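You operate a simulated robot arm through the tools that you are given. There is no shell and no other tool. Be economical: measure what you need, move in short steps, check, and stop when the job is done.

You run a simulated robot arm. Do the job below in one go: nothing can be reset, and whatever is moved stays where it is left.

Task
Crimp the black hose stub with the die size printed on it.
Fine: load the press, set the die knob, shut the guard, switch on, hold the button till done; leave all as it stands.

It is judged by the outcome, as a careful person would: the job done as asked, and still so three seconds after it is handed in. It fails if anything else is knocked over, pushed out of place, dropped, spilled or broken.

Robot
A 7-joint arm with a two-finger parallel gripper, fixed in place. Base frame: the origin is at the foot of the arm, x ahead of it, y to its left, z up; the work surface is at about z = 0. Lengths are in m, angles in rad, forces in N, time in s.
With the tool pointing down near the work surface it reaches from about 0.22 to 0.58 m from the base axis. Its first joint turns from -1.152 to 1.152 rad. Payload 2.5 kg.
The TCP is the grasp point between the finger pads, 0.023 m short of the fingertips. In the tool frame z runs along the fingers and y along their closing line. The gripper opens to 0.094 m. The fingers are 0.038 m wide and 0.01 m thick; the gripper's body (0.054 by 0.096 m) begins 0.039 m behind the TCP.
Orientation is that of the tool frame in the base frame, as a unit quaternion [w, x, y, z]. With the fingers straight down and closing along the base's y, the tool's x points along the base's -x, its y along +y and its z along -z.

Tools
- The arm moves only by the tool step_arm. Its argument "steps" is a list that holds one entry, the list of rows, each a list of 7 numbers: the shift along the base's x, y, z in m, then the turn, a rotation vector about the base's x, y, z in rad, then the opening, from 0 (shut) to 1 (fully open). In form: [[[tx, ty, tz, rx, ry, rz, claw], ...]]. A call has 1 to 10 rows; each row shifts and turns the commanded pose from where the row before left it. Rows are played at 5 a second. More than 0.05 m and 0.15 rad between two rows, or a gripper value outside its range, and nothing of the call is played. Where a pose cannot be reached the arm comes as near as it can. A force on the tool above 70 N (or 10 N above the force at the start of the call, whichever is more), or a blocked arm, ends the call early, and 0.2 s more pass. Each finger travels about 0.108 m/s and halts on what it meets, pressing with about 33 N; the grip force reading is that of the motor and also rises with nothing between the fingers. The clock runs only during rows and for 0.2 s after the last one: add rows that do not move to give the fingers time. The reply holds the time, the measured pose of the TCP, the force on the tool along the base axes, the opening and the grip force, in the units named above and with some noise, with the torque about the TCP (base axes, N m) and any sound that the robot's microphone picked up, and new pictures: "views" is both (left out), scene, wrist or none.
- Cameras (640 x 400 px; columns grow to the right, rows downward): "scene" is fixed at [0.0954, -0.3858, 0.5434]; the picture's right is [0.97, -0.24, 0.00], its down [-0.13, -0.53, -0.84] and it looks along [0.20, 0.81, -0.54] (base axes); focal length 338 px, centre (320, 200). "wrist" rides on the gripper at [0.086, 0.016, -0.074] in the tool frame; the picture's right is [-0.18, 0.98, 0.00], its down [-0.58, -0.11, -0.81] and it looks along [-0.79, -0.15, 0.59] (tool axes); focal length 243 px, centre (320, 200). There is no depth. A picture from a camera that has moved, and an enlarged one, comes with that camera's place and axes in the base frame and with its lens. The place of the scene camera against the robot may be out by one fixed shift of up to 0.012 m in any direction.
- enlarge(camera, box): a new picture of the part [left, top, right, bottom] of that camera's present view, enlarged. The clock stands still meanwhile.
- sign_off(): hands the job in; it is judged then, once.

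Work in short steps. Places have to be worked out from the pictures, the camera data and where the tool is seen: move nearer, look again, correct. Check each grasp and each placing, and mend what went wrong. You have 120 turns and 200 pictures in all, those below and enlarged ones among them. Open the gripper and draw the arm clear of the work before you hand the job in, unless the task says otherwise; then end with one line.

The tools are called after "Call:" by a JSON object that holds its "name" and its "arguments". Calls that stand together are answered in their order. step_arm: Moves the arm, as the interface text tells. Its arguments: {"type":"object","properties":{"steps":{"type":"array","items":{"type":"array","items":{"type":"array","items":{"type":"number"}}}},"views":{"type":"string","enum":["both","scene","wrist","none"]}},"required":["steps"]} The other tools are called the same way: enlarge (camera, box) takes an enlarged picture of a part of a camera's view; sign_off () hands the job in.

At the start:

```text
t: 0.0
tcp_pos: [0.2985, 0.3128, 0.3394]
ee_rot: [0.001, -0.001, 1.0, 0.0]
force: [0.0, 0.9, -0.5]
moment: [-0.01, 0.03, 0.0]
opening: 0.0941
finger_force: 0.0
```

scene: 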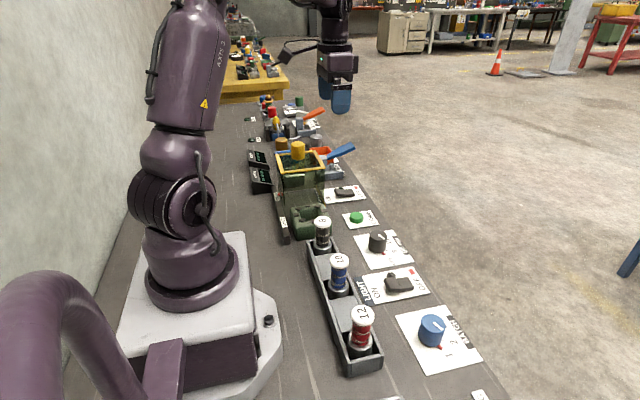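
wrist: 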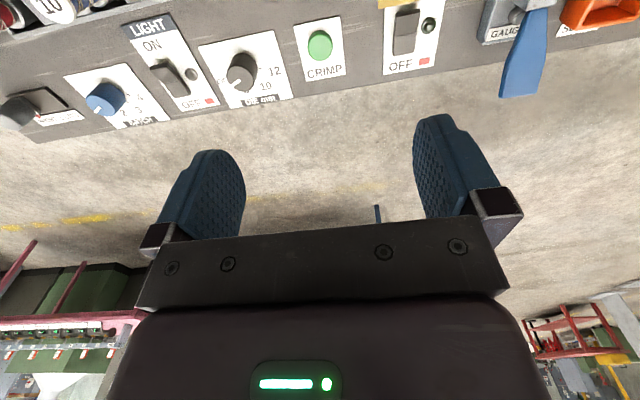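

The scene shows a row of controls and a rack of three stubs (8, 10, 12). I enlarge to read labels and find the press.

Call:
{"name": "enlarge", "arguments": {"camera": "scene", "box": [230, 80, 390, 180]}}

Call:
{"name": "enlarge", "arguments": {"camera": "scene", "box": [240, 160, 400, 260]}}

Call:
{"name": "enlarge", "arguments": {"camera": "scene", "box": [280, 220, 500, 400]}}

Call:
{"name": "enlarge", "arguments": {"camera": "wrist", "box": [0, 0, 320, 150]}}

Call:
{"name": "enlarge", "arguments": {"camera": "wrist", "box": [300, 0, 640, 120]}}

```text
4.00 times, centred on (310, 130) of scene
camera zoom: at [0.0954, -0.3858, 0.5434], right [0.97, -0.24, 0.0], down [-0.13, -0.53, -0.84], along [0.2, 0.81, -0.54], focal length 1354 px, centre (360, 480)
```

zoom: 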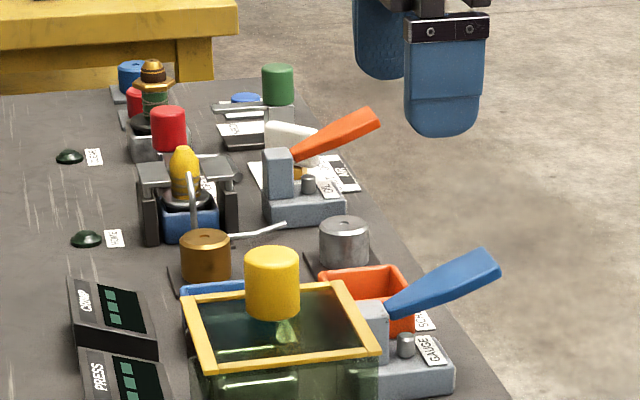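

```text
4.00 times, centred on (320, 210) of scene
camera zoom: at [0.0954, -0.3858, 0.5434], right [0.97, -0.24, 0.0], down [-0.13, -0.53, -0.84], along [0.2, 0.81, -0.54], focal length 1354 px, centre (320, 160)
```

zoom: 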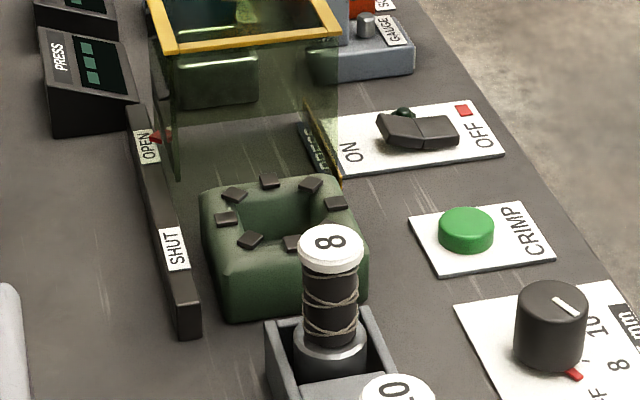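

```text
2.22 times, centred on (390, 310) of scene
camera zoom: at [0.0954, -0.3858, 0.5434], right [0.97, -0.24, 0.0], down [-0.13, -0.53, -0.84], along [0.2, 0.81, -0.54], focal length 752 px, centre (164, -44)
```

zoom: 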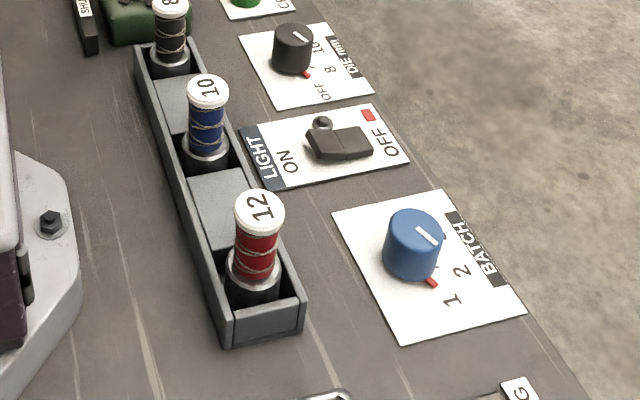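

```text
2.00 times, centred on (160, 75) of wrist
camera zoom: at [0.2118, 0.329, 0.4132], right [0.18, 0.98, 0.0], down [0.58, -0.11, 0.81], along [0.79, -0.15, -0.59], focal length 485 px, centre (640, 450)
```

zoom: 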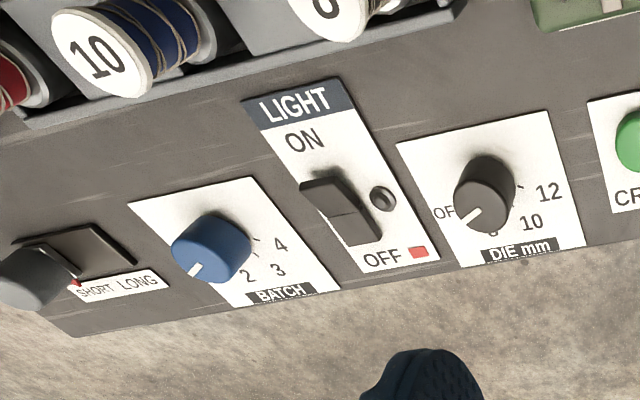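

```text
1.88 times, centred on (470, 60) of wrist
camera zoom: at [0.2118, 0.329, 0.4132], right [0.18, 0.98, 0.0], down [0.58, -0.11, 0.81], along [0.79, -0.15, -0.59], focal length 457 px, centre (38, 464)
```

zoom: 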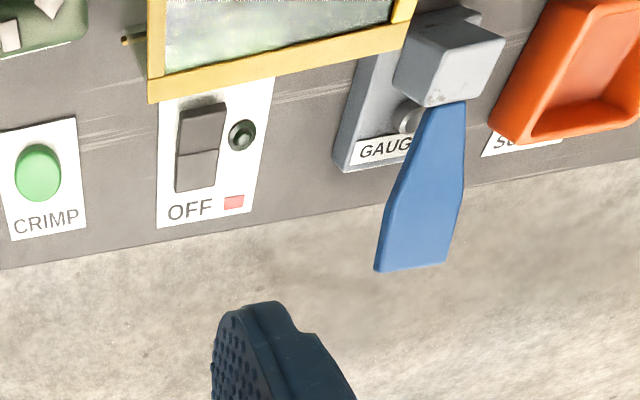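

The black stub reads 8, the die knob has OFF/8/10/12, and the press is the green block with a sliding guard. I turn the tool 90° so the wrist camera looks along +y over the press and guard.

Call:
{"name": "step_arm", "arguments": {"steps": [[[0, -0.03, 0, 0, 0, 0.15, 1], [0, -0.03, 0, 0, 0, 0.15, 1], [0, -0.03, 0, 0, 0, 0.15, 1], [0, -0.03, 0, 0, 0, 0.15, 1], [0, -0.03, 0, 0, 0, 0.15, 1], [0, -0.03, 0, 0, 0, 0.15, 1], [0, 0, 0, 0, 0, 0.15, 1], [0, 0, 0, 0, 0, 0.15, 1], [0, 0, 0, 0, 0, 0.15, 1], [0, 0, 0, 0, 0, 0.15, 1]]]}}

```text
t: 2.2
tcp_pos: [0.2988, 0.1328, 0.339]
ee_rot: [0.0, -0.683, 0.731, 0.0]
force: [-0.9, 0.6, 0.0]
moment: [0.01, 0.03, -0.03]
opening: 0.0941
finger_force: 0.1
camera wrist: at [0.2761, 0.0477, 0.4131], right [-0.97, 0.25, 0.0], down [0.15, 0.57, 0.81], along [0.2, 0.78, -0.59], focal length 243 px, centre (320, 200)
```

scene: 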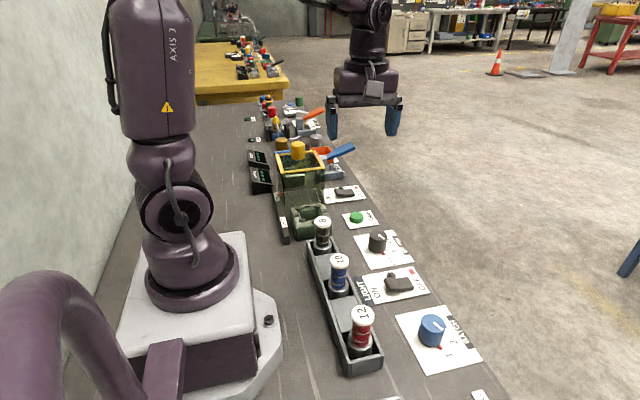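
wrist: 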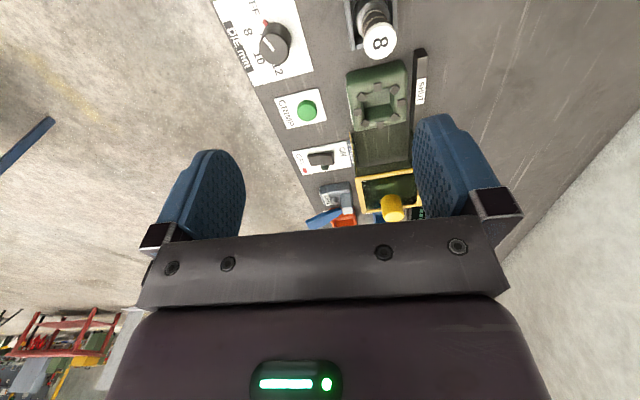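

The wrist view (upside-down) now shows the press, guard and controls. I enlarge it.

Call:
{"name": "enlarge", "arguments": {"camera": "wrist", "box": [210, 0, 450, 150]}}

Call:
{"name": "enlarge", "arguments": {"camera": "wrist", "box": [290, 130, 450, 230]}}

```text
2.67 times, centred on (330, 75) of wrist
camera zoom: at [0.2761, 0.0477, 0.4131], right [-0.97, 0.25, 0.0], down [0.15, 0.57, 0.81], along [0.2, 0.78, -0.59], focal length 647 px, centre (293, 533)
```

zoom: 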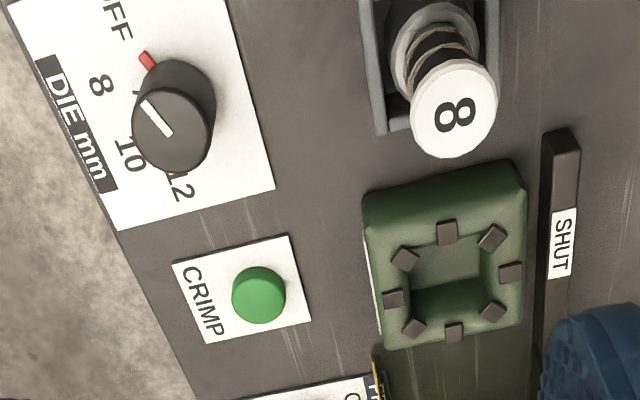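

```text
4.00 times, centred on (370, 180) of wrist
camera zoom: at [0.2761, 0.0477, 0.4131], right [-0.97, 0.25, 0.0], down [0.15, 0.57, 0.81], along [0.2, 0.78, -0.59], focal length 970 px, centre (120, 280)
```

zoom: 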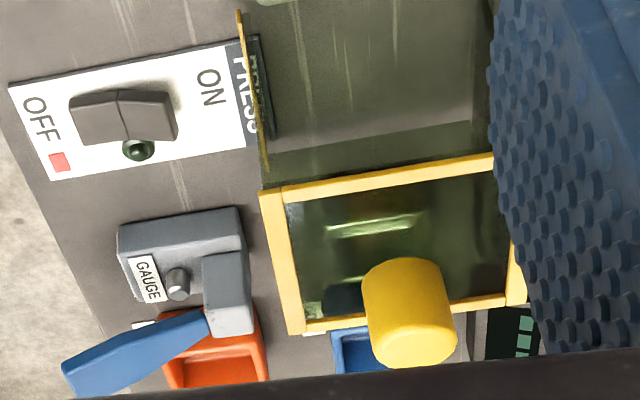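

Triangulating: stub 8 top ≈ (0.239, 0.175, 0.113); press hole ≈ (0.239, 0.288), rim z≈0.058. I look at stub shape and handle in the scene view.

Call:
{"name": "enlarge", "arguments": {"camera": "scene", "box": [290, 200, 370, 250]}}

Call:
{"name": "enlarge", "arguments": {"camera": "scene", "box": [265, 135, 345, 185]}}

```text
8.00 times, centred on (330, 225) of scene
camera zoom: at [0.0954, -0.3858, 0.5434], right [0.97, -0.24, 0.0], down [-0.13, -0.53, -0.84], along [0.2, 0.81, -0.54], focal length 2708 px, centre (240, 0)
```

zoom: 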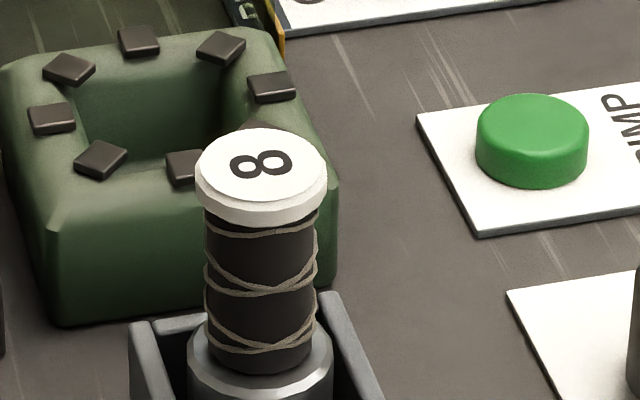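

```text
8.00 times, centred on (305, 160) of scene
camera zoom: at [0.0954, -0.3858, 0.5434], right [0.97, -0.24, 0.0], down [-0.13, -0.53, -0.84], along [0.2, 0.81, -0.54], focal length 2708 px, centre (440, 520)
```

zoom: 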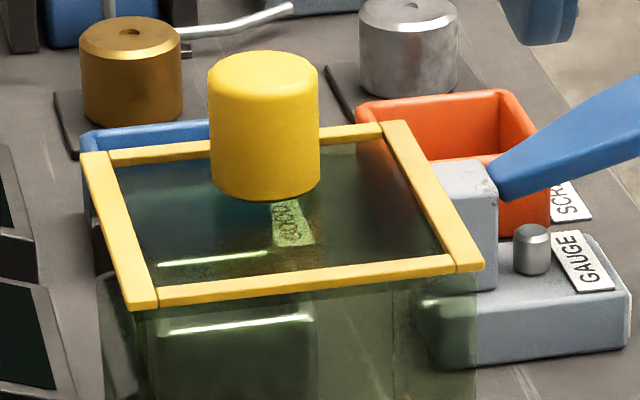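

Stub: cap ⌀≈35 mm, body ⌀≈30 mm, ferrule ⌀≈39 mm. I square the tool and hover above stub 8.

Call:
{"name": "step_arm", "arguments": {"steps": [[[-0.02, 0.014, -0.035, 0, 0, 0.067, 1], [-0.02, 0.014, -0.035, 0, 0, 0, 1], [-0.02, 0.014, -0.035, 0, 0, 0, 1], [0, 0, -0.035, 0, 0, 0, 1], [0, 0, 0, 0, 0, 0, 1]]]}}

```text
t: 3.4
tcp_pos: [0.2385, 0.1746, 0.1978]
ee_rot: [0.0, -0.706, 0.709, 0.0]
force: [-0.9, 0.0, 0.3]
moment: [-0.03, 0.0, -0.02]
opening: 0.094
finger_force: 0.1
camera wrist: at [0.2216, 0.0882, 0.2722], right [-0.98, 0.19, 0.0], down [0.11, 0.58, 0.81], along [0.15, 0.79, -0.59], focal length 243 px, centre (320, 200)
```

scene: 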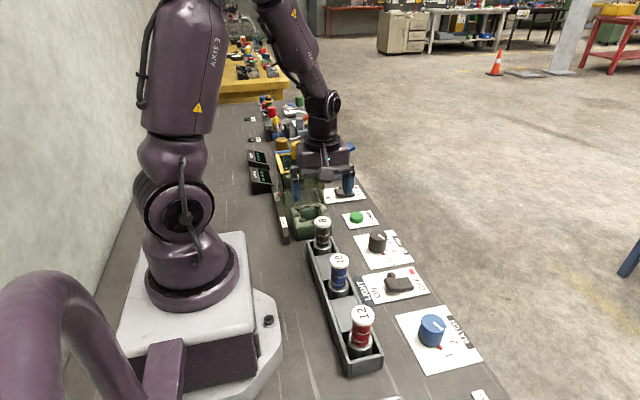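
wrist: 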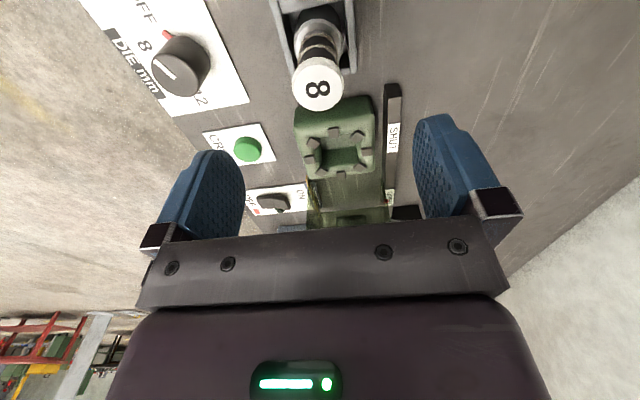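

The cap is in line. I lower to just above it and check the height against the fingertips.

Call:
{"name": "step_arm", "arguments": {"steps": [[[0, 0, -0.025, 0, 0, 0, 1], [0, 0, -0.023, 0, 0, 0, 1], [0, 0, 0, 0, 0, 0, 1]]], "views": "wrist"}}

Call:
{"name": "enlarge", "arguments": {"camera": "scene", "box": [270, 150, 390, 250]}}

```text
t: 4.2
tcp_pos: [0.2401, 0.1748, 0.15]
ee_rot: [0.0, -0.705, 0.709, -0.001]
force: [0.1, 0.5, -0.2]
moment: [0.01, -0.01, 0.03]
opening: 0.094
finger_force: 0.0
camera wrist: at [0.2223, 0.0885, 0.2245], right [-0.98, 0.19, 0.0], down [0.11, 0.58, 0.81], along [0.15, 0.79, -0.59], focal length 243 px, centre (320, 200)
```

wrist: 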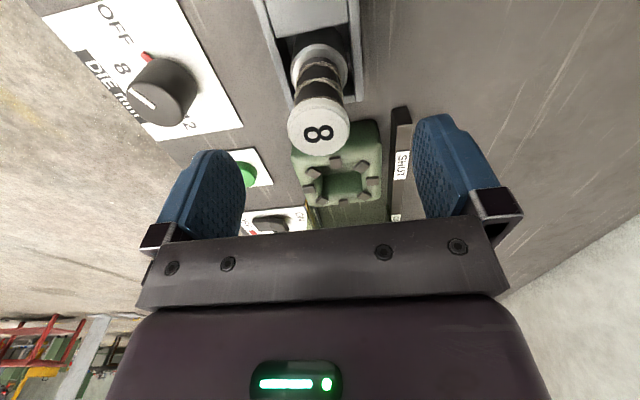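

```text
4.00 times, centred on (330, 200) of scene
camera zoom: at [0.0954, -0.3858, 0.5434], right [0.97, -0.24, 0.0], down [-0.13, -0.53, -0.84], along [0.2, 0.81, -0.54], focal length 1354 px, centre (280, 200)
```

zoom: 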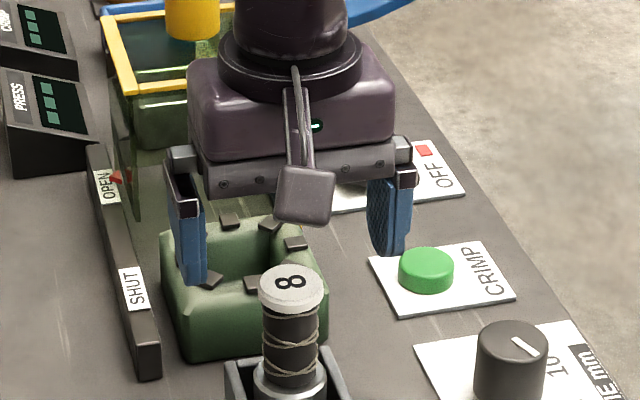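

Cap at about (0.240, 0.176, 0.108). I lower to z≈0.098 and close on it.

Call:
{"name": "step_arm", "arguments": {"steps": [[[0, 0.001, -0.026, 0, 0, 0, 1], [0, 0, -0.026, 0, 0, 0, 1], [0, 0, 0, 0, 0, 0, 1], [0, 0, 0, 0, 0, 0, 0.5], [0, 0, 0, 0, 0, 0, 0.2], [0, 0, 0, 0, 0, 0, 0], [0, 0, 0, 0, 0, 0, 0], [0, 0, 0, 0, 0, 0, 0]]]}}

Call:
{"name": "enlarge", "arguments": {"camera": "scene", "box": [270, 170, 390, 270]}}

```text
t: 6.0
tcp_pos: [0.2396, 0.1755, 0.0986]
ee_rot: [0.0, -0.706, 0.708, 0.0]
force: [0.3, -0.2, 0.2]
moment: [0.03, -0.02, 0.0]
opening: 0.0349
finger_force: 32.7
camera wrist: at [0.2216, 0.0892, 0.1729], right [-0.98, 0.19, 0.0], down [0.11, 0.58, 0.81], along [0.15, 0.79, -0.59], focal length 243 px, centre (320, 200)
```

scene: 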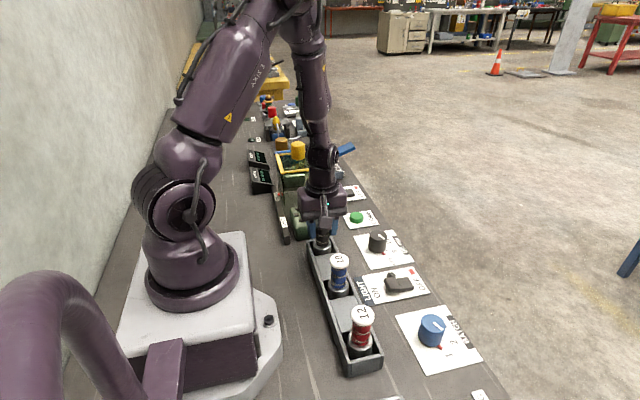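
wrist: 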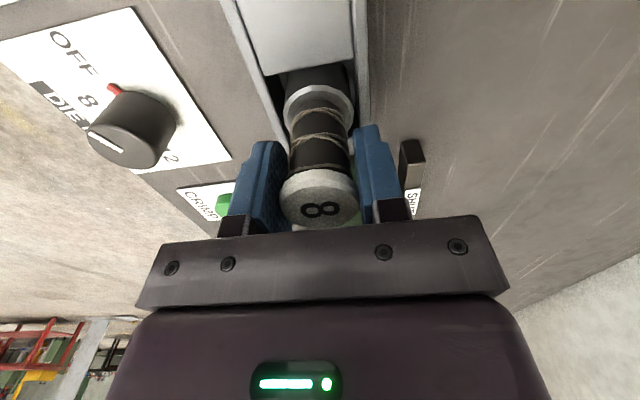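

```text
4.00 times, centred on (330, 220) of scene
camera zoom: at [0.0954, -0.3858, 0.5434], right [0.97, -0.24, 0.0], down [-0.13, -0.53, -0.84], along [0.2, 0.81, -0.54], focal length 1354 px, centre (280, 120)
```

zoom: 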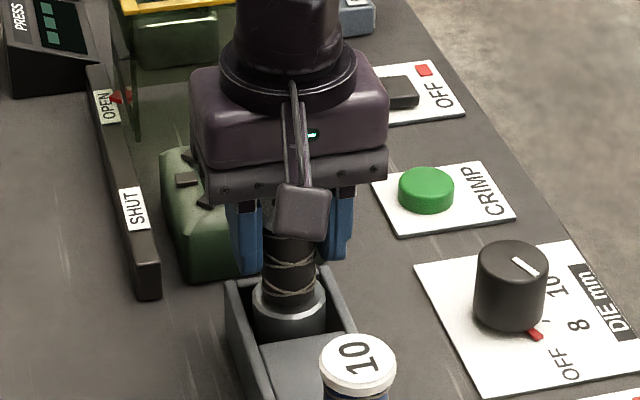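

Grip holds (34.9 mm). I lift 9 cm and look.

Call:
{"name": "step_arm", "arguments": {"steps": [[[0, 0, 0.02, 0, 0, 0, 0], [0, 0, 0.035, 0, 0, 0, 0], [0, 0, 0.035, 0, 0, 0, 0], [0, 0, 0, 0, 0, 0, 0]]]}}

Call:
{"name": "enlarge", "arguments": {"camera": "scene", "box": [270, 150, 390, 250]}}

```text
t: 7.0
tcp_pos: [0.2385, 0.1766, 0.1891]
ee_rot: [0.0, -0.705, 0.709, -0.001]
force: [-0.3, 0.2, -3.1]
moment: [-0.01, 0.04, 0.01]
opening: 0.035
finger_force: 33.2
camera wrist: at [0.2208, 0.0899, 0.2637], right [-0.98, 0.19, 0.0], down [0.11, 0.58, 0.81], along [0.15, 0.79, -0.59], focal length 243 px, centre (320, 200)
```

scene: 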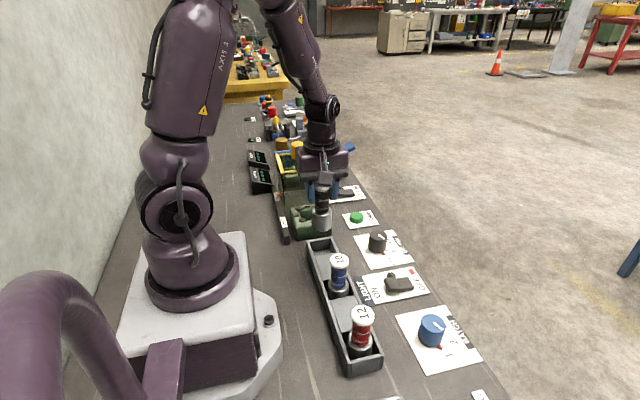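
wrist: 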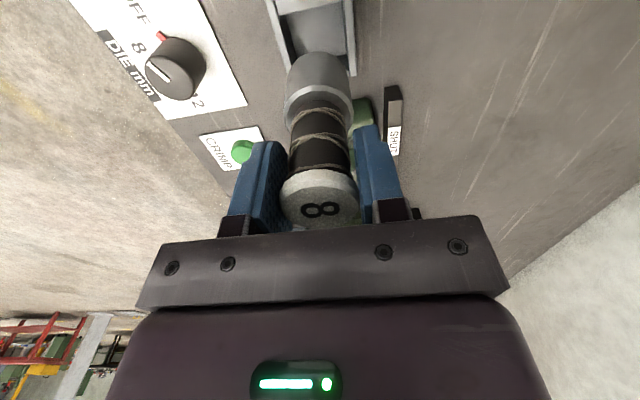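

```text
4.00 times, centred on (330, 200) of scene
camera zoom: at [0.0954, -0.3858, 0.5434], right [0.97, -0.24, 0.0], down [-0.13, -0.53, -0.84], along [0.2, 0.81, -0.54], focal length 1354 px, centre (280, 200)
```

zoom: 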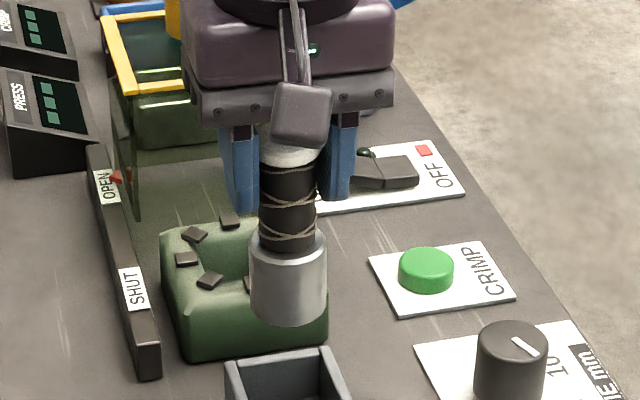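

Stub is held upright, bottom at about z≈0.095. I carry it over the press hole and lower a bit for alignment checking.

Call:
{"name": "step_arm", "arguments": {"steps": [[[0, 0.037, 0, 0, 0, 0, 0], [0, 0.037, 0, 0, 0, 0, 0], [0, 0.036, 0, 0, 0, 0, 0], [0, 0, -0.02, 0, 0, 0, 0], [0, 0, 0, 0, 0, 0, 0]]], "views": "wrist"}}

Call:
{"name": "enlarge", "arguments": {"camera": "scene", "box": [270, 170, 350, 250]}}

Call:
{"name": "enlarge", "arguments": {"camera": "wrist", "box": [220, 0, 460, 150]}}

```text
t: 8.2
tcp_pos: [0.2378, 0.2855, 0.1684]
ee_rot: [-0.001, -0.705, 0.709, 0.0]
force: [-0.4, -0.7, -2.6]
moment: [-0.02, -0.02, -0.02]
opening: 0.0349
finger_force: 33.5
camera wrist: at [0.221, 0.1996, 0.2427], right [-0.98, 0.19, 0.0], down [0.11, 0.58, 0.81], along [0.15, 0.79, -0.59], focal length 243 px, centre (320, 200)
```

wrist: 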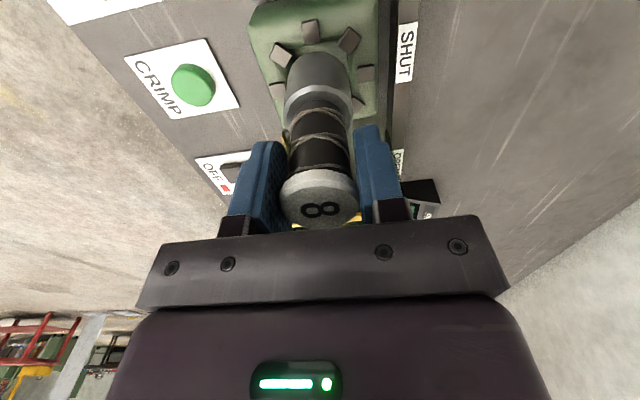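

```text
5.00 times, centred on (310, 210) of scene
camera zoom: at [0.0954, -0.3857, 0.5434], right [0.97, -0.24, 0.0], down [-0.13, -0.53, -0.84], along [0.2, 0.81, -0.54], focal length 1692 px, centre (370, 150)
```

zoom: 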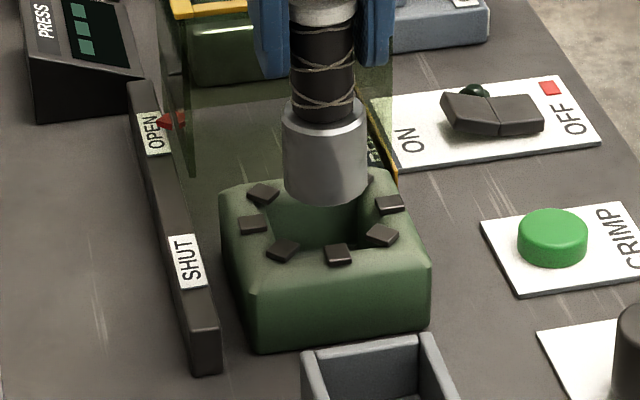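

```text
2.67 times, centred on (340, 75) of wrist
camera zoom: at [0.221, 0.1996, 0.2427], right [-0.98, 0.19, 0.0], down [0.11, 0.58, 0.81], along [0.15, 0.79, -0.59], focal length 647 px, centre (267, 533)
```

zoom: 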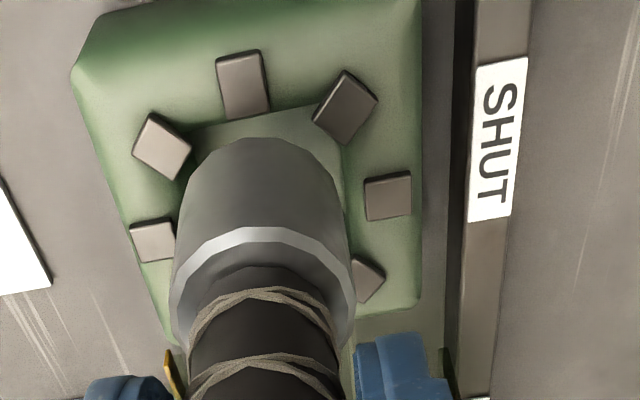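

Comparing stub and die ring in both views, the hole centre is ~8 mm further in +y. I shift and lower to just above the rim.

Call:
{"name": "step_arm", "arguments": {"steps": [[[0, 0.008, 0, 0, 0, 0, 0], [0, 0, -0.015, 0, 0, 0, 0], [0, 0, 0, 0, 0, 0, 0]]], "views": "none"}}

Call:
{"name": "enlarge", "arguments": {"camera": "scene", "box": [270, 190, 350, 240]}}

Call:
{"name": "enlarge", "arguments": {"camera": "wrist", "box": [220, 0, 460, 150]}}

```text
t: 9.0
tcp_pos: [0.2384, 0.2938, 0.1539]
ee_rot: [0.0, -0.705, 0.709, 0.0]
force: [-0.8, 0.6, -3.1]
moment: [0.01, 0.01, -0.02]
opening: 0.0351
finger_force: 33.6
```

```text
8.00 times, centred on (310, 215) of scene
camera zoom: at [0.0954, -0.3858, 0.5434], right [0.97, -0.24, 0.0], down [-0.13, -0.53, -0.84], along [0.2, 0.81, -0.54], focal length 2708 px, centre (400, 80)
```

zoom: 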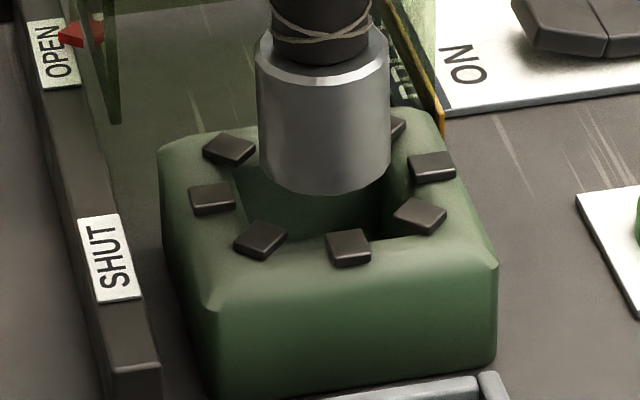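

```text
2.67 times, centred on (340, 75) of wrist
camera zoom: at [0.2214, 0.2072, 0.2279], right [-0.98, 0.19, 0.0], down [0.11, 0.58, 0.81], along [0.15, 0.79, -0.59], focal length 647 px, centre (267, 533)
```

zoom: 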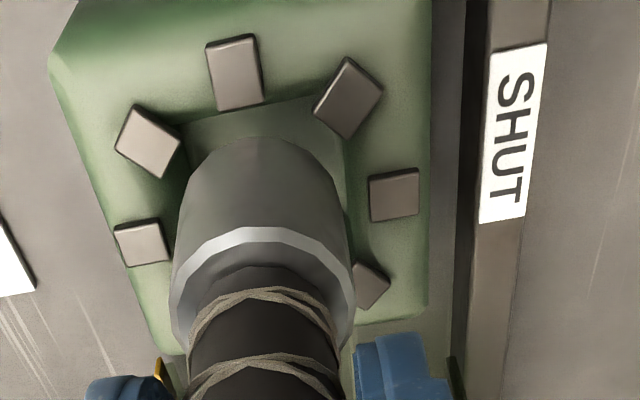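

The opening is ~55 mm between dies, plenty of room; I nudge +3 mm y and lower the stub, stopping on contact.

Call:
{"name": "step_arm", "arguments": {"steps": [[[0, 0.003, 0, 0, 0, 0, 0], [0, 0, -0.012, 0, 0, 0, 0], [0, 0, -0.012, 0, 0, 0, 0], [0, 0, -0.01, 0, 0, 0, 0], [0, 0, 0, 0, 0, 0, 0]]], "views": "none"}}

Call:
{"name": "enlarge", "arguments": {"camera": "scene", "box": [270, 190, 350, 240]}}

Call:
{"name": "enlarge", "arguments": {"camera": "wrist", "box": [220, 0, 460, 150]}}

```text
t: 10.2
tcp_pos: [0.2394, 0.297, 0.1193]
ee_rot: [0.0, -0.705, 0.709, -0.001]
force: [-0.4, 0.2, -2.9]
moment: [0.01, -0.02, 0.01]
opening: 0.0348
finger_force: 33.3
```

```text
8.00 times, centred on (310, 215) of scene
camera zoom: at [0.0954, -0.3858, 0.5434], right [0.97, -0.24, 0.0], down [-0.13, -0.53, -0.84], along [0.2, 0.81, -0.54], focal length 2708 px, centre (400, 80)
```

zoom: 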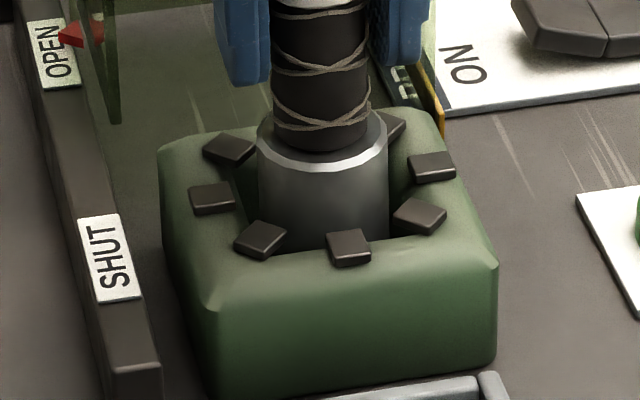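

```text
2.67 times, centred on (340, 75) of wrist
camera zoom: at [0.2215, 0.2109, 0.1938], right [-0.98, 0.19, 0.0], down [0.11, 0.58, 0.81], along [0.15, 0.79, -0.59], focal length 647 px, centre (267, 533)
```

zoom: 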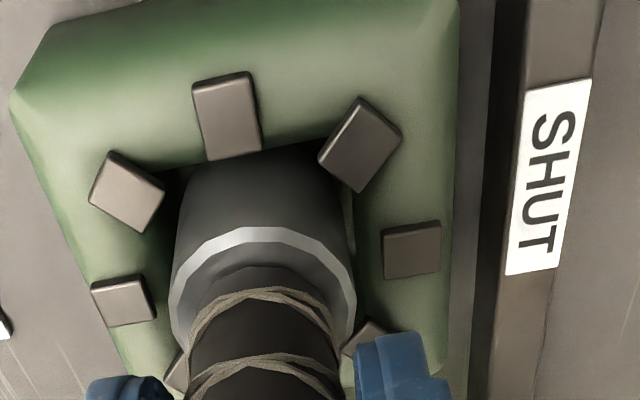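

The ferrule is in the die ring. I continue down gently until it touches.

Call:
{"name": "step_arm", "arguments": {"steps": [[[0, -0.001, -0.008, 0, 0, 0, 0], [0, 0, -0.006, 0, 0, 0, 0], [0, 0, -0.004, 0, 0, 0, 0], [0, 0, 0, 0, 0, 0, 0]]], "views": "none"}}

```text
t: 11.2
tcp_pos: [0.2388, 0.2962, 0.1014]
ee_rot: [0.0, -0.706, 0.709, 0.0]
force: [-1.1, 1.7, -1.2]
moment: [0.04, 0.05, -0.03]
opening: 0.0351
finger_force: 33.0
```

Force is beginning to change, so maybe contact; I go down in 1.5 mm steps.

Call:
{"name": "step_arm", "arguments": {"steps": [[[0, 0, -0.0015, 0, 0, 0, 0], [0, 0, 0, 0, 0, 0, 0]]], "views": "none"}}

Call:
{"name": "enlarge", "arguments": {"camera": "scene", "box": [270, 190, 350, 240]}}

Call:
{"name": "enlarge", "arguments": {"camera": "wrist", "box": [220, 0, 460, 150]}}

```text
t: 11.8
tcp_pos: [0.2393, 0.2956, 0.1005]
ee_rot: [0.0, -0.706, 0.708, 0.001]
force: [0.2, 3.6, -0.2]
moment: [0.14, -0.03, 0.01]
opening: 0.0349
finger_force: 32.6
```

```text
8.00 times, centred on (310, 215) of scene
camera zoom: at [0.0954, -0.3858, 0.5434], right [0.97, -0.24, 0.0], down [-0.13, -0.53, -0.84], along [0.2, 0.81, -0.54], focal length 2708 px, centre (400, 80)
```

zoom: 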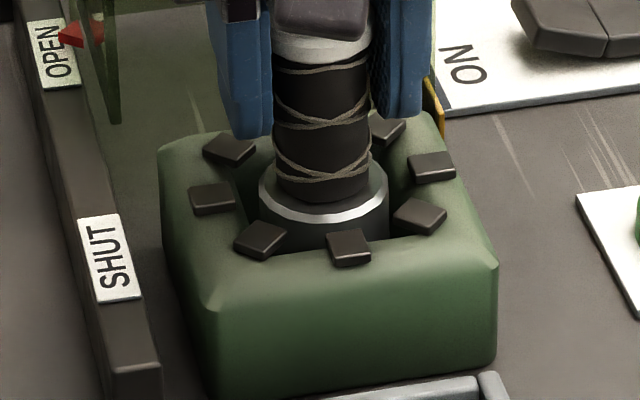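

```text
2.67 times, centred on (340, 75) of wrist
camera zoom: at [0.2216, 0.2099, 0.1748], right [-0.98, 0.19, 0.0], down [0.11, 0.58, 0.81], along [0.15, 0.79, -0.59], focal length 647 px, centre (267, 533)
```

zoom: 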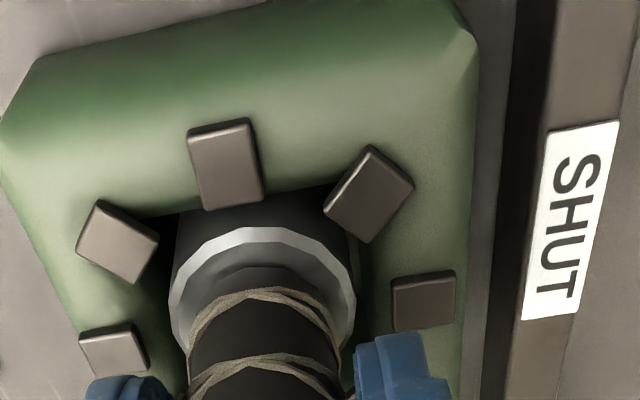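

Weight is nearly supported and a small +y push is felt; I nudge +1.5 mm y and press 1.5 mm further to see if it's floor.

Call:
{"name": "step_arm", "arguments": {"steps": [[[0, 0.0015, 0, 0, 0, 0, 0], [0, 0, 0, 0, 0, 0, 0]]], "views": "none"}}

Call:
{"name": "step_arm", "arguments": {"steps": [[[0, 0, -0.0015, 0, 0, 0, 0], [0, 0, 0, 0, 0, 0, 0]]], "views": "none"}}

```text
t: 12.4
tcp_pos: [0.2392, 0.2971, 0.0992]
ee_rot: [0.0, -0.705, 0.709, -0.001]
force: [0.9, 0.4, -2.8]
moment: [-0.01, -0.02, -0.02]
opening: 0.0353
finger_force: 32.5
```

```text
t: 13.0
tcp_pos: [0.2385, 0.297, 0.0984]
ee_rot: [0.001, -0.705, 0.709, 0.0]
force: [1.0, -0.9, -3.0]
moment: [-0.05, -0.01, -0.03]
opening: 0.0351
finger_force: 32.7
```

It was the near wall; now free. Continue down slowly.

Call:
{"name": "step_arm", "arguments": {"steps": [[[0, 0, -0.0025, 0, 0, 0, 0], [0, 0, 0, 0, 0, 0, 0]]], "views": "none"}}

Call:
{"name": "step_arm", "arguments": {"steps": [[[0, 0, -0.0025, 0, 0, 0, 0], [0, 0, 0, 0, 0, 0, 0]]], "views": "none"}}

```text
t: 13.6
tcp_pos: [0.2407, 0.2961, 0.0976]
ee_rot: [0.002, -0.705, 0.71, -0.003]
force: [1.5, -9.8, 38.1]
moment: [-0.48, 0.04, -0.04]
opening: 0.0351
finger_force: 33.4
```

```text
t: 14.2
tcp_pos: [0.2406, 0.2985, 0.0973]
ee_rot: [0.004, -0.705, 0.709, 0.0]
force: [2.8, -6.6, 46.6]
moment: [0.22, -0.09, -0.04]
opening: 0.0351
finger_force: 33.1
```

Floor reached at TCP z≈0.0976, same as in the rack: the stub is seated. I relieve the pressure, then open.

Call:
{"name": "step_arm", "arguments": {"steps": [[[0, 0, 0.0025, 0, 0, 0, 0], [0, 0, 0.002, 0, 0, 0, 0], [0, 0, 0, 0, 0, 0, 0]]], "views": "none"}}

Call:
{"name": "step_arm", "arguments": {"steps": [[[0, 0, 0, 0, 0, 0, 0.42], [0, 0, 0, 0, 0, 0, 0.55], [0, 0, 0, 0, 0, 0, 0.8], [0, 0, 0, 0, 0, 0, 1], [0, 0, 0.03, 0, 0, 0, 1], [0, 0, 0.04, 0, 0, 0, 1], [0, -0.02, 0.04, 0, 0, 0, 1], [0, -0.03, 0.04, 0, 0, 0, 1], [0, 0, 0, 0, 0, 0, 1]]]}}

Call:
{"name": "enlarge", "arguments": {"camera": "scene", "box": [230, 130, 390, 230]}}

```text
t: 15.0
tcp_pos: [0.2376, 0.2968, 0.0964]
ee_rot: [-0.003, -0.706, 0.708, 0.002]
force: [-1.5, 6.2, -8.3]
moment: [0.64, 0.11, -0.04]
opening: 0.0352
finger_force: 33.1
```

```text
t: 17.0
tcp_pos: [0.2388, 0.2471, 0.2481]
ee_rot: [0.0, -0.705, 0.709, 0.0]
force: [0.2, -0.6, -0.1]
moment: [0.03, 0.0, -0.03]
opening: 0.0943
finger_force: 0.2
camera wrist: at [0.222, 0.1605, 0.3227], right [-0.98, 0.19, 0.0], down [0.11, 0.58, 0.81], along [0.15, 0.79, -0.59], focal length 243 px, centre (320, 200)
```

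scene: 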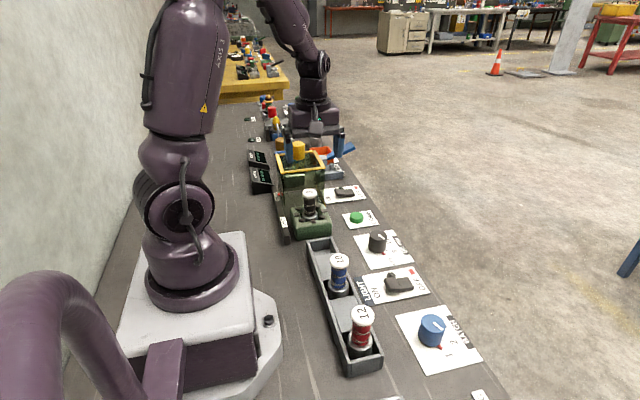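
wrist: 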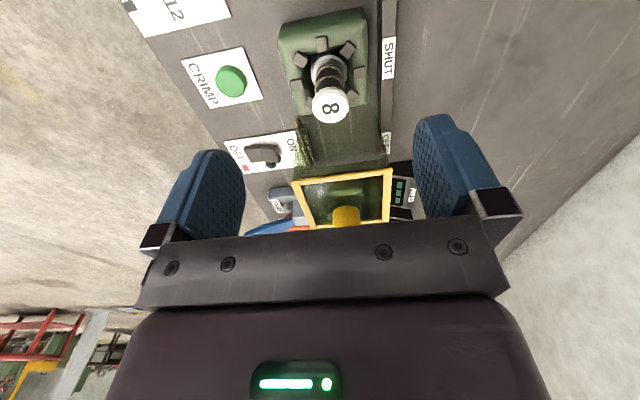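

```text
4.00 times, centred on (310, 180) of scene
camera zoom: at [0.0954, -0.3858, 0.5434], right [0.97, -0.24, 0.0], down [-0.13, -0.53, -0.84], along [0.2, 0.81, -0.54], focal length 1354 px, centre (360, 280)
```

zoom: 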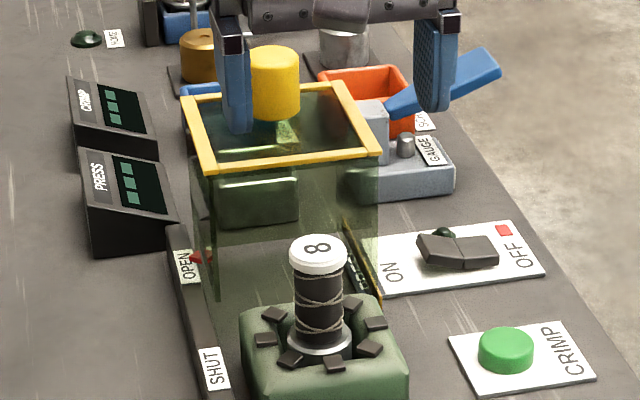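

Stub is upright in the press. Next the die knob: I move to view it closely.

Call:
{"name": "step_arm", "arguments": {"steps": [[[0.035, -0.03, 0, 0, 0, 0, 1], [0.035, -0.03, 0, 0, 0, 0, 1], [0.035, -0.03, 0, 0, 0, 0, 1], [0.03, -0.03, 0, 0, 0, 0, 1], [0, 0, 0, 0, 0, 0, 1]]], "views": "none"}}

Call:
{"name": "enlarge", "arguments": {"camera": "wrist", "box": [220, 0, 460, 150]}}

Call:
{"name": "enlarge", "arguments": {"camera": "scene", "box": [340, 210, 436, 270]}}

```text
t: 18.2
tcp_pos: [0.3744, 0.1275, 0.2488]
ee_rot: [-0.001, -0.705, 0.709, 0.0]
force: [0.5, 0.5, -0.5]
moment: [0.0, -0.06, 0.02]
opening: 0.0938
finger_force: 0.0
```

```text
2.67 times, centred on (340, 75) of wrist
camera zoom: at [0.3567, 0.0407, 0.3221], right [-0.98, 0.19, 0.0], down [0.11, 0.58, 0.81], along [0.15, 0.79, -0.59], focal length 647 px, centre (267, 533)
```

zoom: 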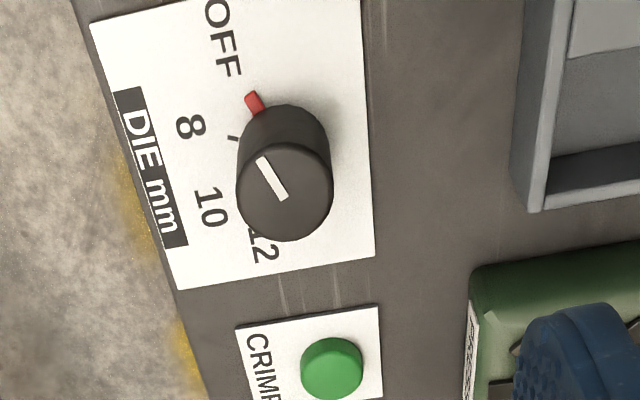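

```text
6.67 times, centred on (388, 240) of scene
camera zoom: at [0.0954, -0.3858, 0.5434], right [0.97, -0.24, 0.0], down [-0.13, -0.53, -0.84], along [0.2, 0.81, -0.54], focal length 2257 px, centre (-133, -67)
```

zoom: 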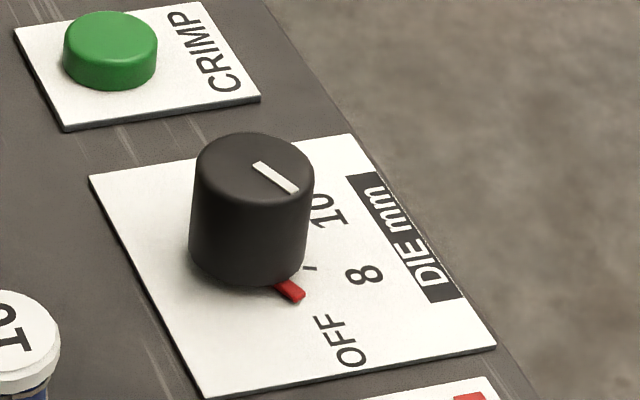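

Pointer (red) is at OFF; 8 is the next stop, ≈45° CCW. Knob centre ≈ (0.3755, 0.178). I pre-turn the tool −45° and hover over the knob.

Call:
{"name": "step_arm", "arguments": {"steps": [[[0, 0.01, -0.02, 0, 0, -0.131, 1], [0, 0.01, -0.02, 0, 0, -0.131, 1], [0, 0.01, -0.02, 0, 0, -0.131, 1], [0, 0.01, -0.02, 0, 0, -0.131, 1], [0, 0.01, -0.02, 0, 0, -0.131, 1], [0, 0, -0.03, 0, 0, -0.13, 1], [0, 0, 0, 0, 0, 0, 1]]]}}

Call:
{"name": "enlarge", "arguments": {"camera": "scene", "box": [320, 180, 448, 260]}}

```text
t: 19.8
tcp_pos: [0.3735, 0.1768, 0.1172]
ee_rot: [0.0, -0.38, 0.925, 0.0]
force: [-0.3, -0.9, -0.4]
moment: [-0.03, 0.0, -0.03]
opening: 0.0941
finger_force: 0.0
camera wrist: at [0.3006, 0.1277, 0.1918], right [-0.56, 0.83, 0.0], down [0.49, 0.33, 0.81], along [0.67, 0.45, -0.59], focal length 243 px, centre (320, 200)
```

scene: 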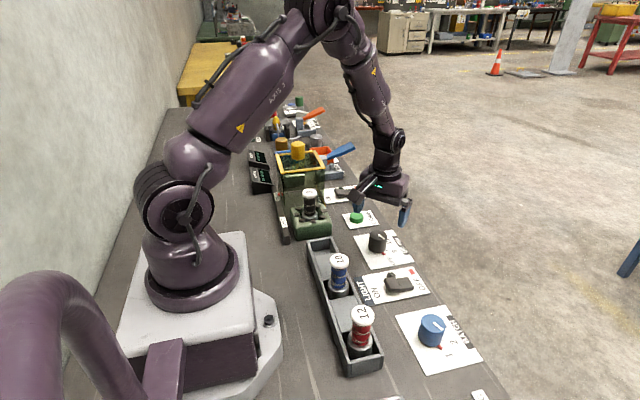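
wrist: 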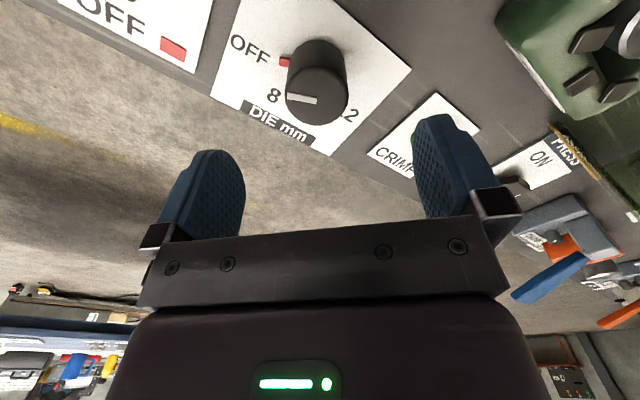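

```text
5.00 times, centred on (384, 220) of scene
camera zoom: at [0.0954, -0.3858, 0.5434], right [0.97, -0.24, 0.0], down [-0.13, -0.53, -0.84], along [0.2, 0.81, -0.54], focal length 1692 px, centre (0, 100)
```

zoom: 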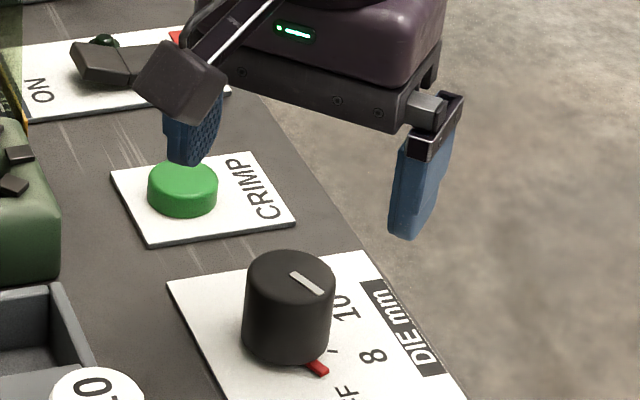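

Refined knob centre ≈ (0.3745, 0.174), top z≈0.045; stops at about −67/−22/22/67°. I descend around it and close.

Call:
{"name": "step_arm", "arguments": {"steps": [[[0.001, -0.003, -0.025, 0, 0, 0, 1], [0, 0, -0.025, 0, 0, 0, 1], [0, 0, -0.015, 0, 0, 0, 1], [0, 0, -0.01, 0, 0, 0, 1], [0, 0, 0, 0, 0, 0, 1]]]}}

Call:
{"name": "enlarge", "arguments": {"camera": "scene", "box": [320, 190, 448, 270]}}

```text
t: 21.0
tcp_pos: [0.3741, 0.1742, 0.0434]
ee_rot: [0.0, -0.38, 0.925, 0.0]
force: [-0.4, -0.5, 0.0]
moment: [0.03, -0.04, 0.03]
opening: 0.0937
finger_force: 0.1
camera wrist: at [0.3015, 0.1249, 0.1171], right [-0.56, 0.83, 0.0], down [0.49, 0.33, 0.81], along [0.67, 0.45, -0.59], focal length 243 px, centre (320, 200)
```

scene: 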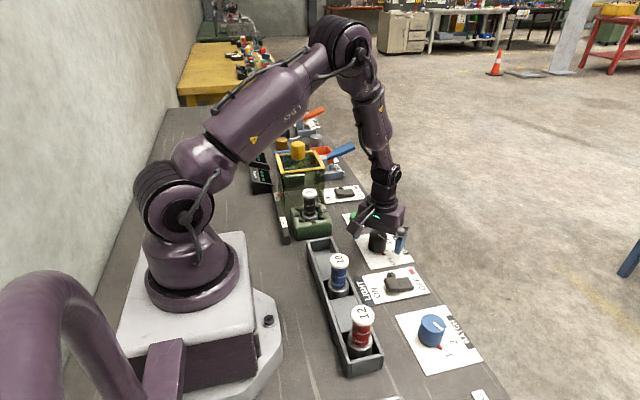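
wrist: 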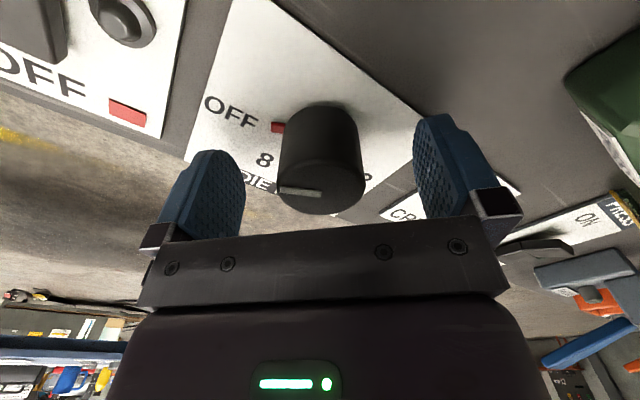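

```text
5.00 times, centred on (384, 230) of scene
camera zoom: at [0.0954, -0.3858, 0.5434], right [0.97, -0.24, 0.0], down [-0.13, -0.53, -0.84], along [0.2, 0.81, -0.54], focal length 1692 px, centre (0, 50)
```

zoom: 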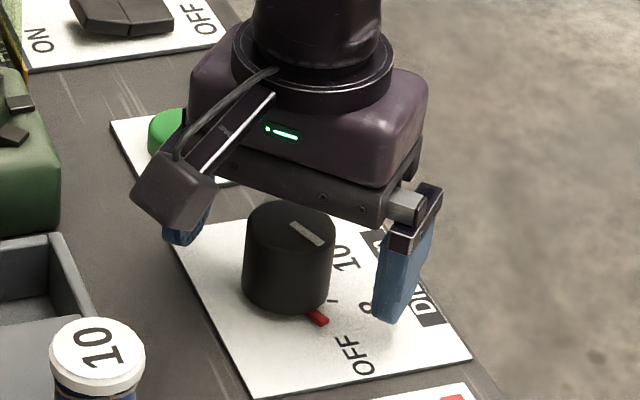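

Well centred. Close on the knob.

Call:
{"name": "step_arm", "arguments": {"steps": [[[0, 0, 0, 0, 0, 0, 0.5], [0, 0, 0, 0, 0, 0, 0.3], [0, 0, 0, 0, 0, 0, 0], [0, 0, 0, 0, 0, 0, 0], [0, 0, 0, 0, 0, 0, 0]]], "views": "none"}}

Call:
{"name": "step_arm", "arguments": {"steps": [[[0, 0, 0, 0, 0, 0.11, 0], [0, 0, 0, 0, 0, 0.11, 0], [0, 0, 0, 0, 0, 0.11, 0], [0, 0, 0, 0, 0, 0.11, 0], [0, 0, 0, 0, 0, 0.11, 0], [0, 0, 0, 0, 0, 0.11, 0], [0, 0, 0, 0, 0, 0.11, 0], [0, 0, 0, 0, 0, 0, 0]]]}}

Call:
{"name": "enlarge", "arguments": {"camera": "scene", "box": [320, 190, 448, 270]}}

```text
t: 22.2
tcp_pos: [0.3744, 0.1744, 0.0436]
ee_rot: [0.001, -0.381, 0.925, 0.0]
force: [-2.9, 3.1, -2.6]
moment: [-0.39, -0.56, 0.01]
opening: 0.0413
finger_force: 45.2
```

```text
t: 24.0
tcp_pos: [0.3751, 0.1725, 0.0422]
ee_rot: [0.001, -0.7, 0.714, 0.0]
force: [17.7, 11.5, -32.4]
moment: [-0.22, 0.51, 0.03]
opening: 0.0414
finger_force: 44.9
camera wrist: at [0.3567, 0.0879, 0.1172], right [-0.98, 0.2, 0.0], down [0.12, 0.58, 0.81], along [0.16, 0.79, -0.59], focal length 243 px, centre (320, 200)
```

scene: 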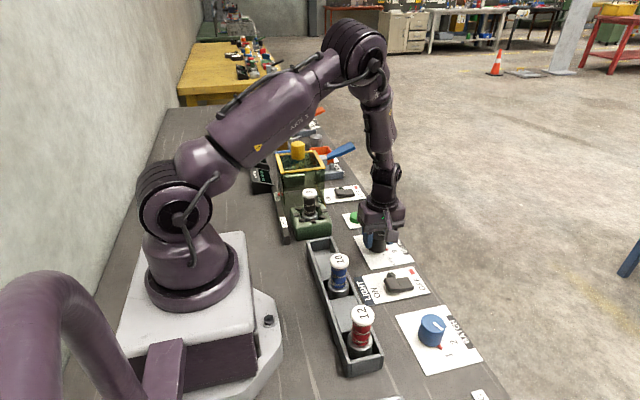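
wrist: 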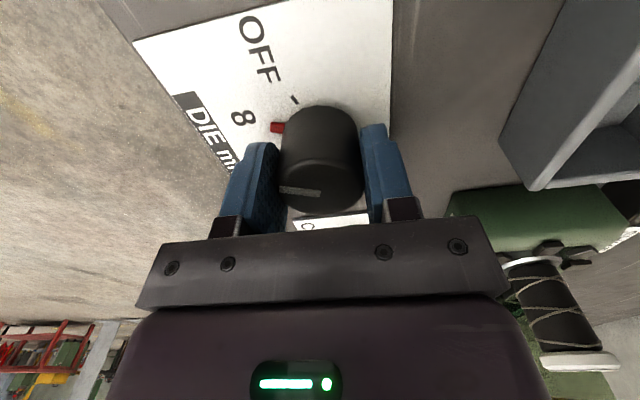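

```text
5.00 times, centred on (384, 230) of scene
camera zoom: at [0.0955, -0.3857, 0.5435], right [0.97, -0.24, 0.0], down [-0.13, -0.53, -0.84], along [0.2, 0.81, -0.54], focal length 1692 px, centre (0, 50)
```

zoom: 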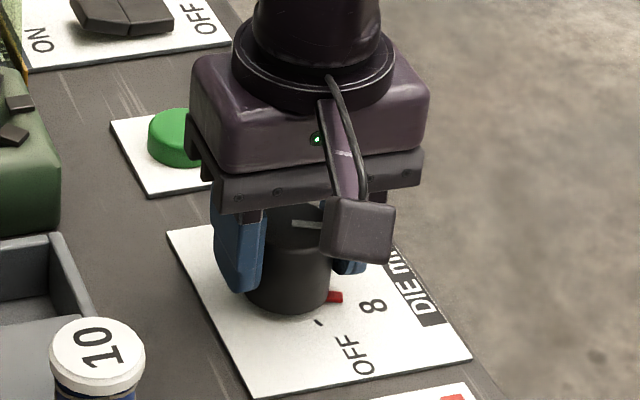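

The pointer now points at 8. I open, lift, and check that it stays.

Call:
{"name": "step_arm", "arguments": {"steps": [[[0, 0, 0, 0, 0, 0, 0.6], [0, 0, 0, 0, 0, 0, 1], [0, 0, 0, 0, 0, 0, 1], [0, 0, 0.03, 0, 0, 0, 1], [0, 0, 0.04, 0, 0, 0, 1], [0, -0.02, 0.04, 0, 0, 0, 1], [0, -0.02, 0.04, 0, 0, 0, 1], [0, 0, 0, 0, 0, 0, 1]]], "views": "none"}}

Call:
{"name": "enlarge", "arguments": {"camera": "wrist", "box": [220, 0, 460, 150]}}

Call:
{"name": "enlarge", "arguments": {"camera": "scene", "box": [340, 210, 436, 270]}}

```text
t: 25.8
tcp_pos: [0.3756, 0.1326, 0.1934]
ee_rot: [-0.001, -0.701, 0.714, 0.0]
force: [-0.4, 0.1, -0.2]
moment: [-0.03, -0.01, 0.0]
opening: 0.0942
finger_force: 0.0
```

```text
2.67 times, centred on (340, 75) of wrist
camera zoom: at [0.3563, 0.0471, 0.2683], right [-0.98, 0.2, 0.0], down [0.12, 0.58, 0.81], along [0.16, 0.79, -0.59], focal length 647 px, centre (267, 533)
```

zoom: 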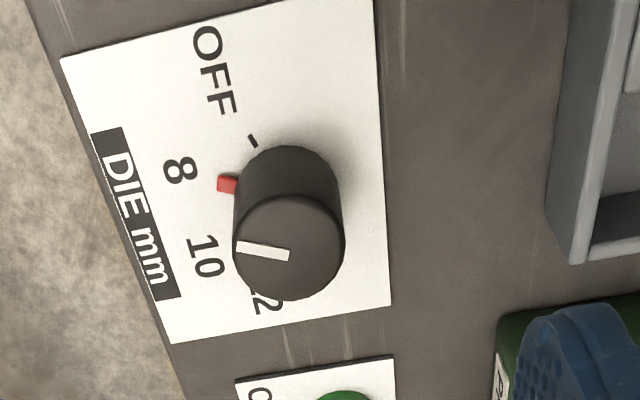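

```text
6.67 times, centred on (388, 240) of scene
camera zoom: at [0.0954, -0.3858, 0.5434], right [0.97, -0.24, 0.0], down [-0.13, -0.53, -0.84], along [0.2, 0.81, -0.54], focal length 2257 px, centre (-133, -67)
```

zoom: 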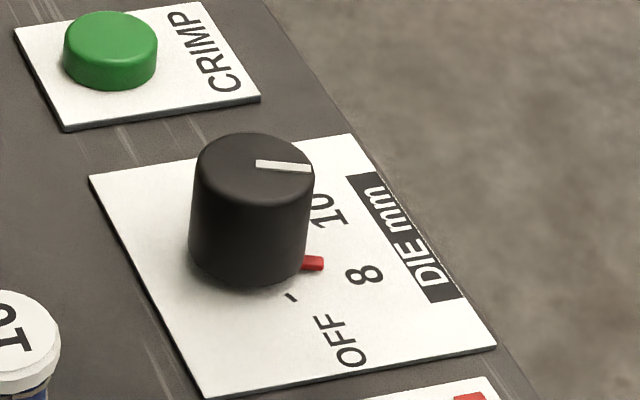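

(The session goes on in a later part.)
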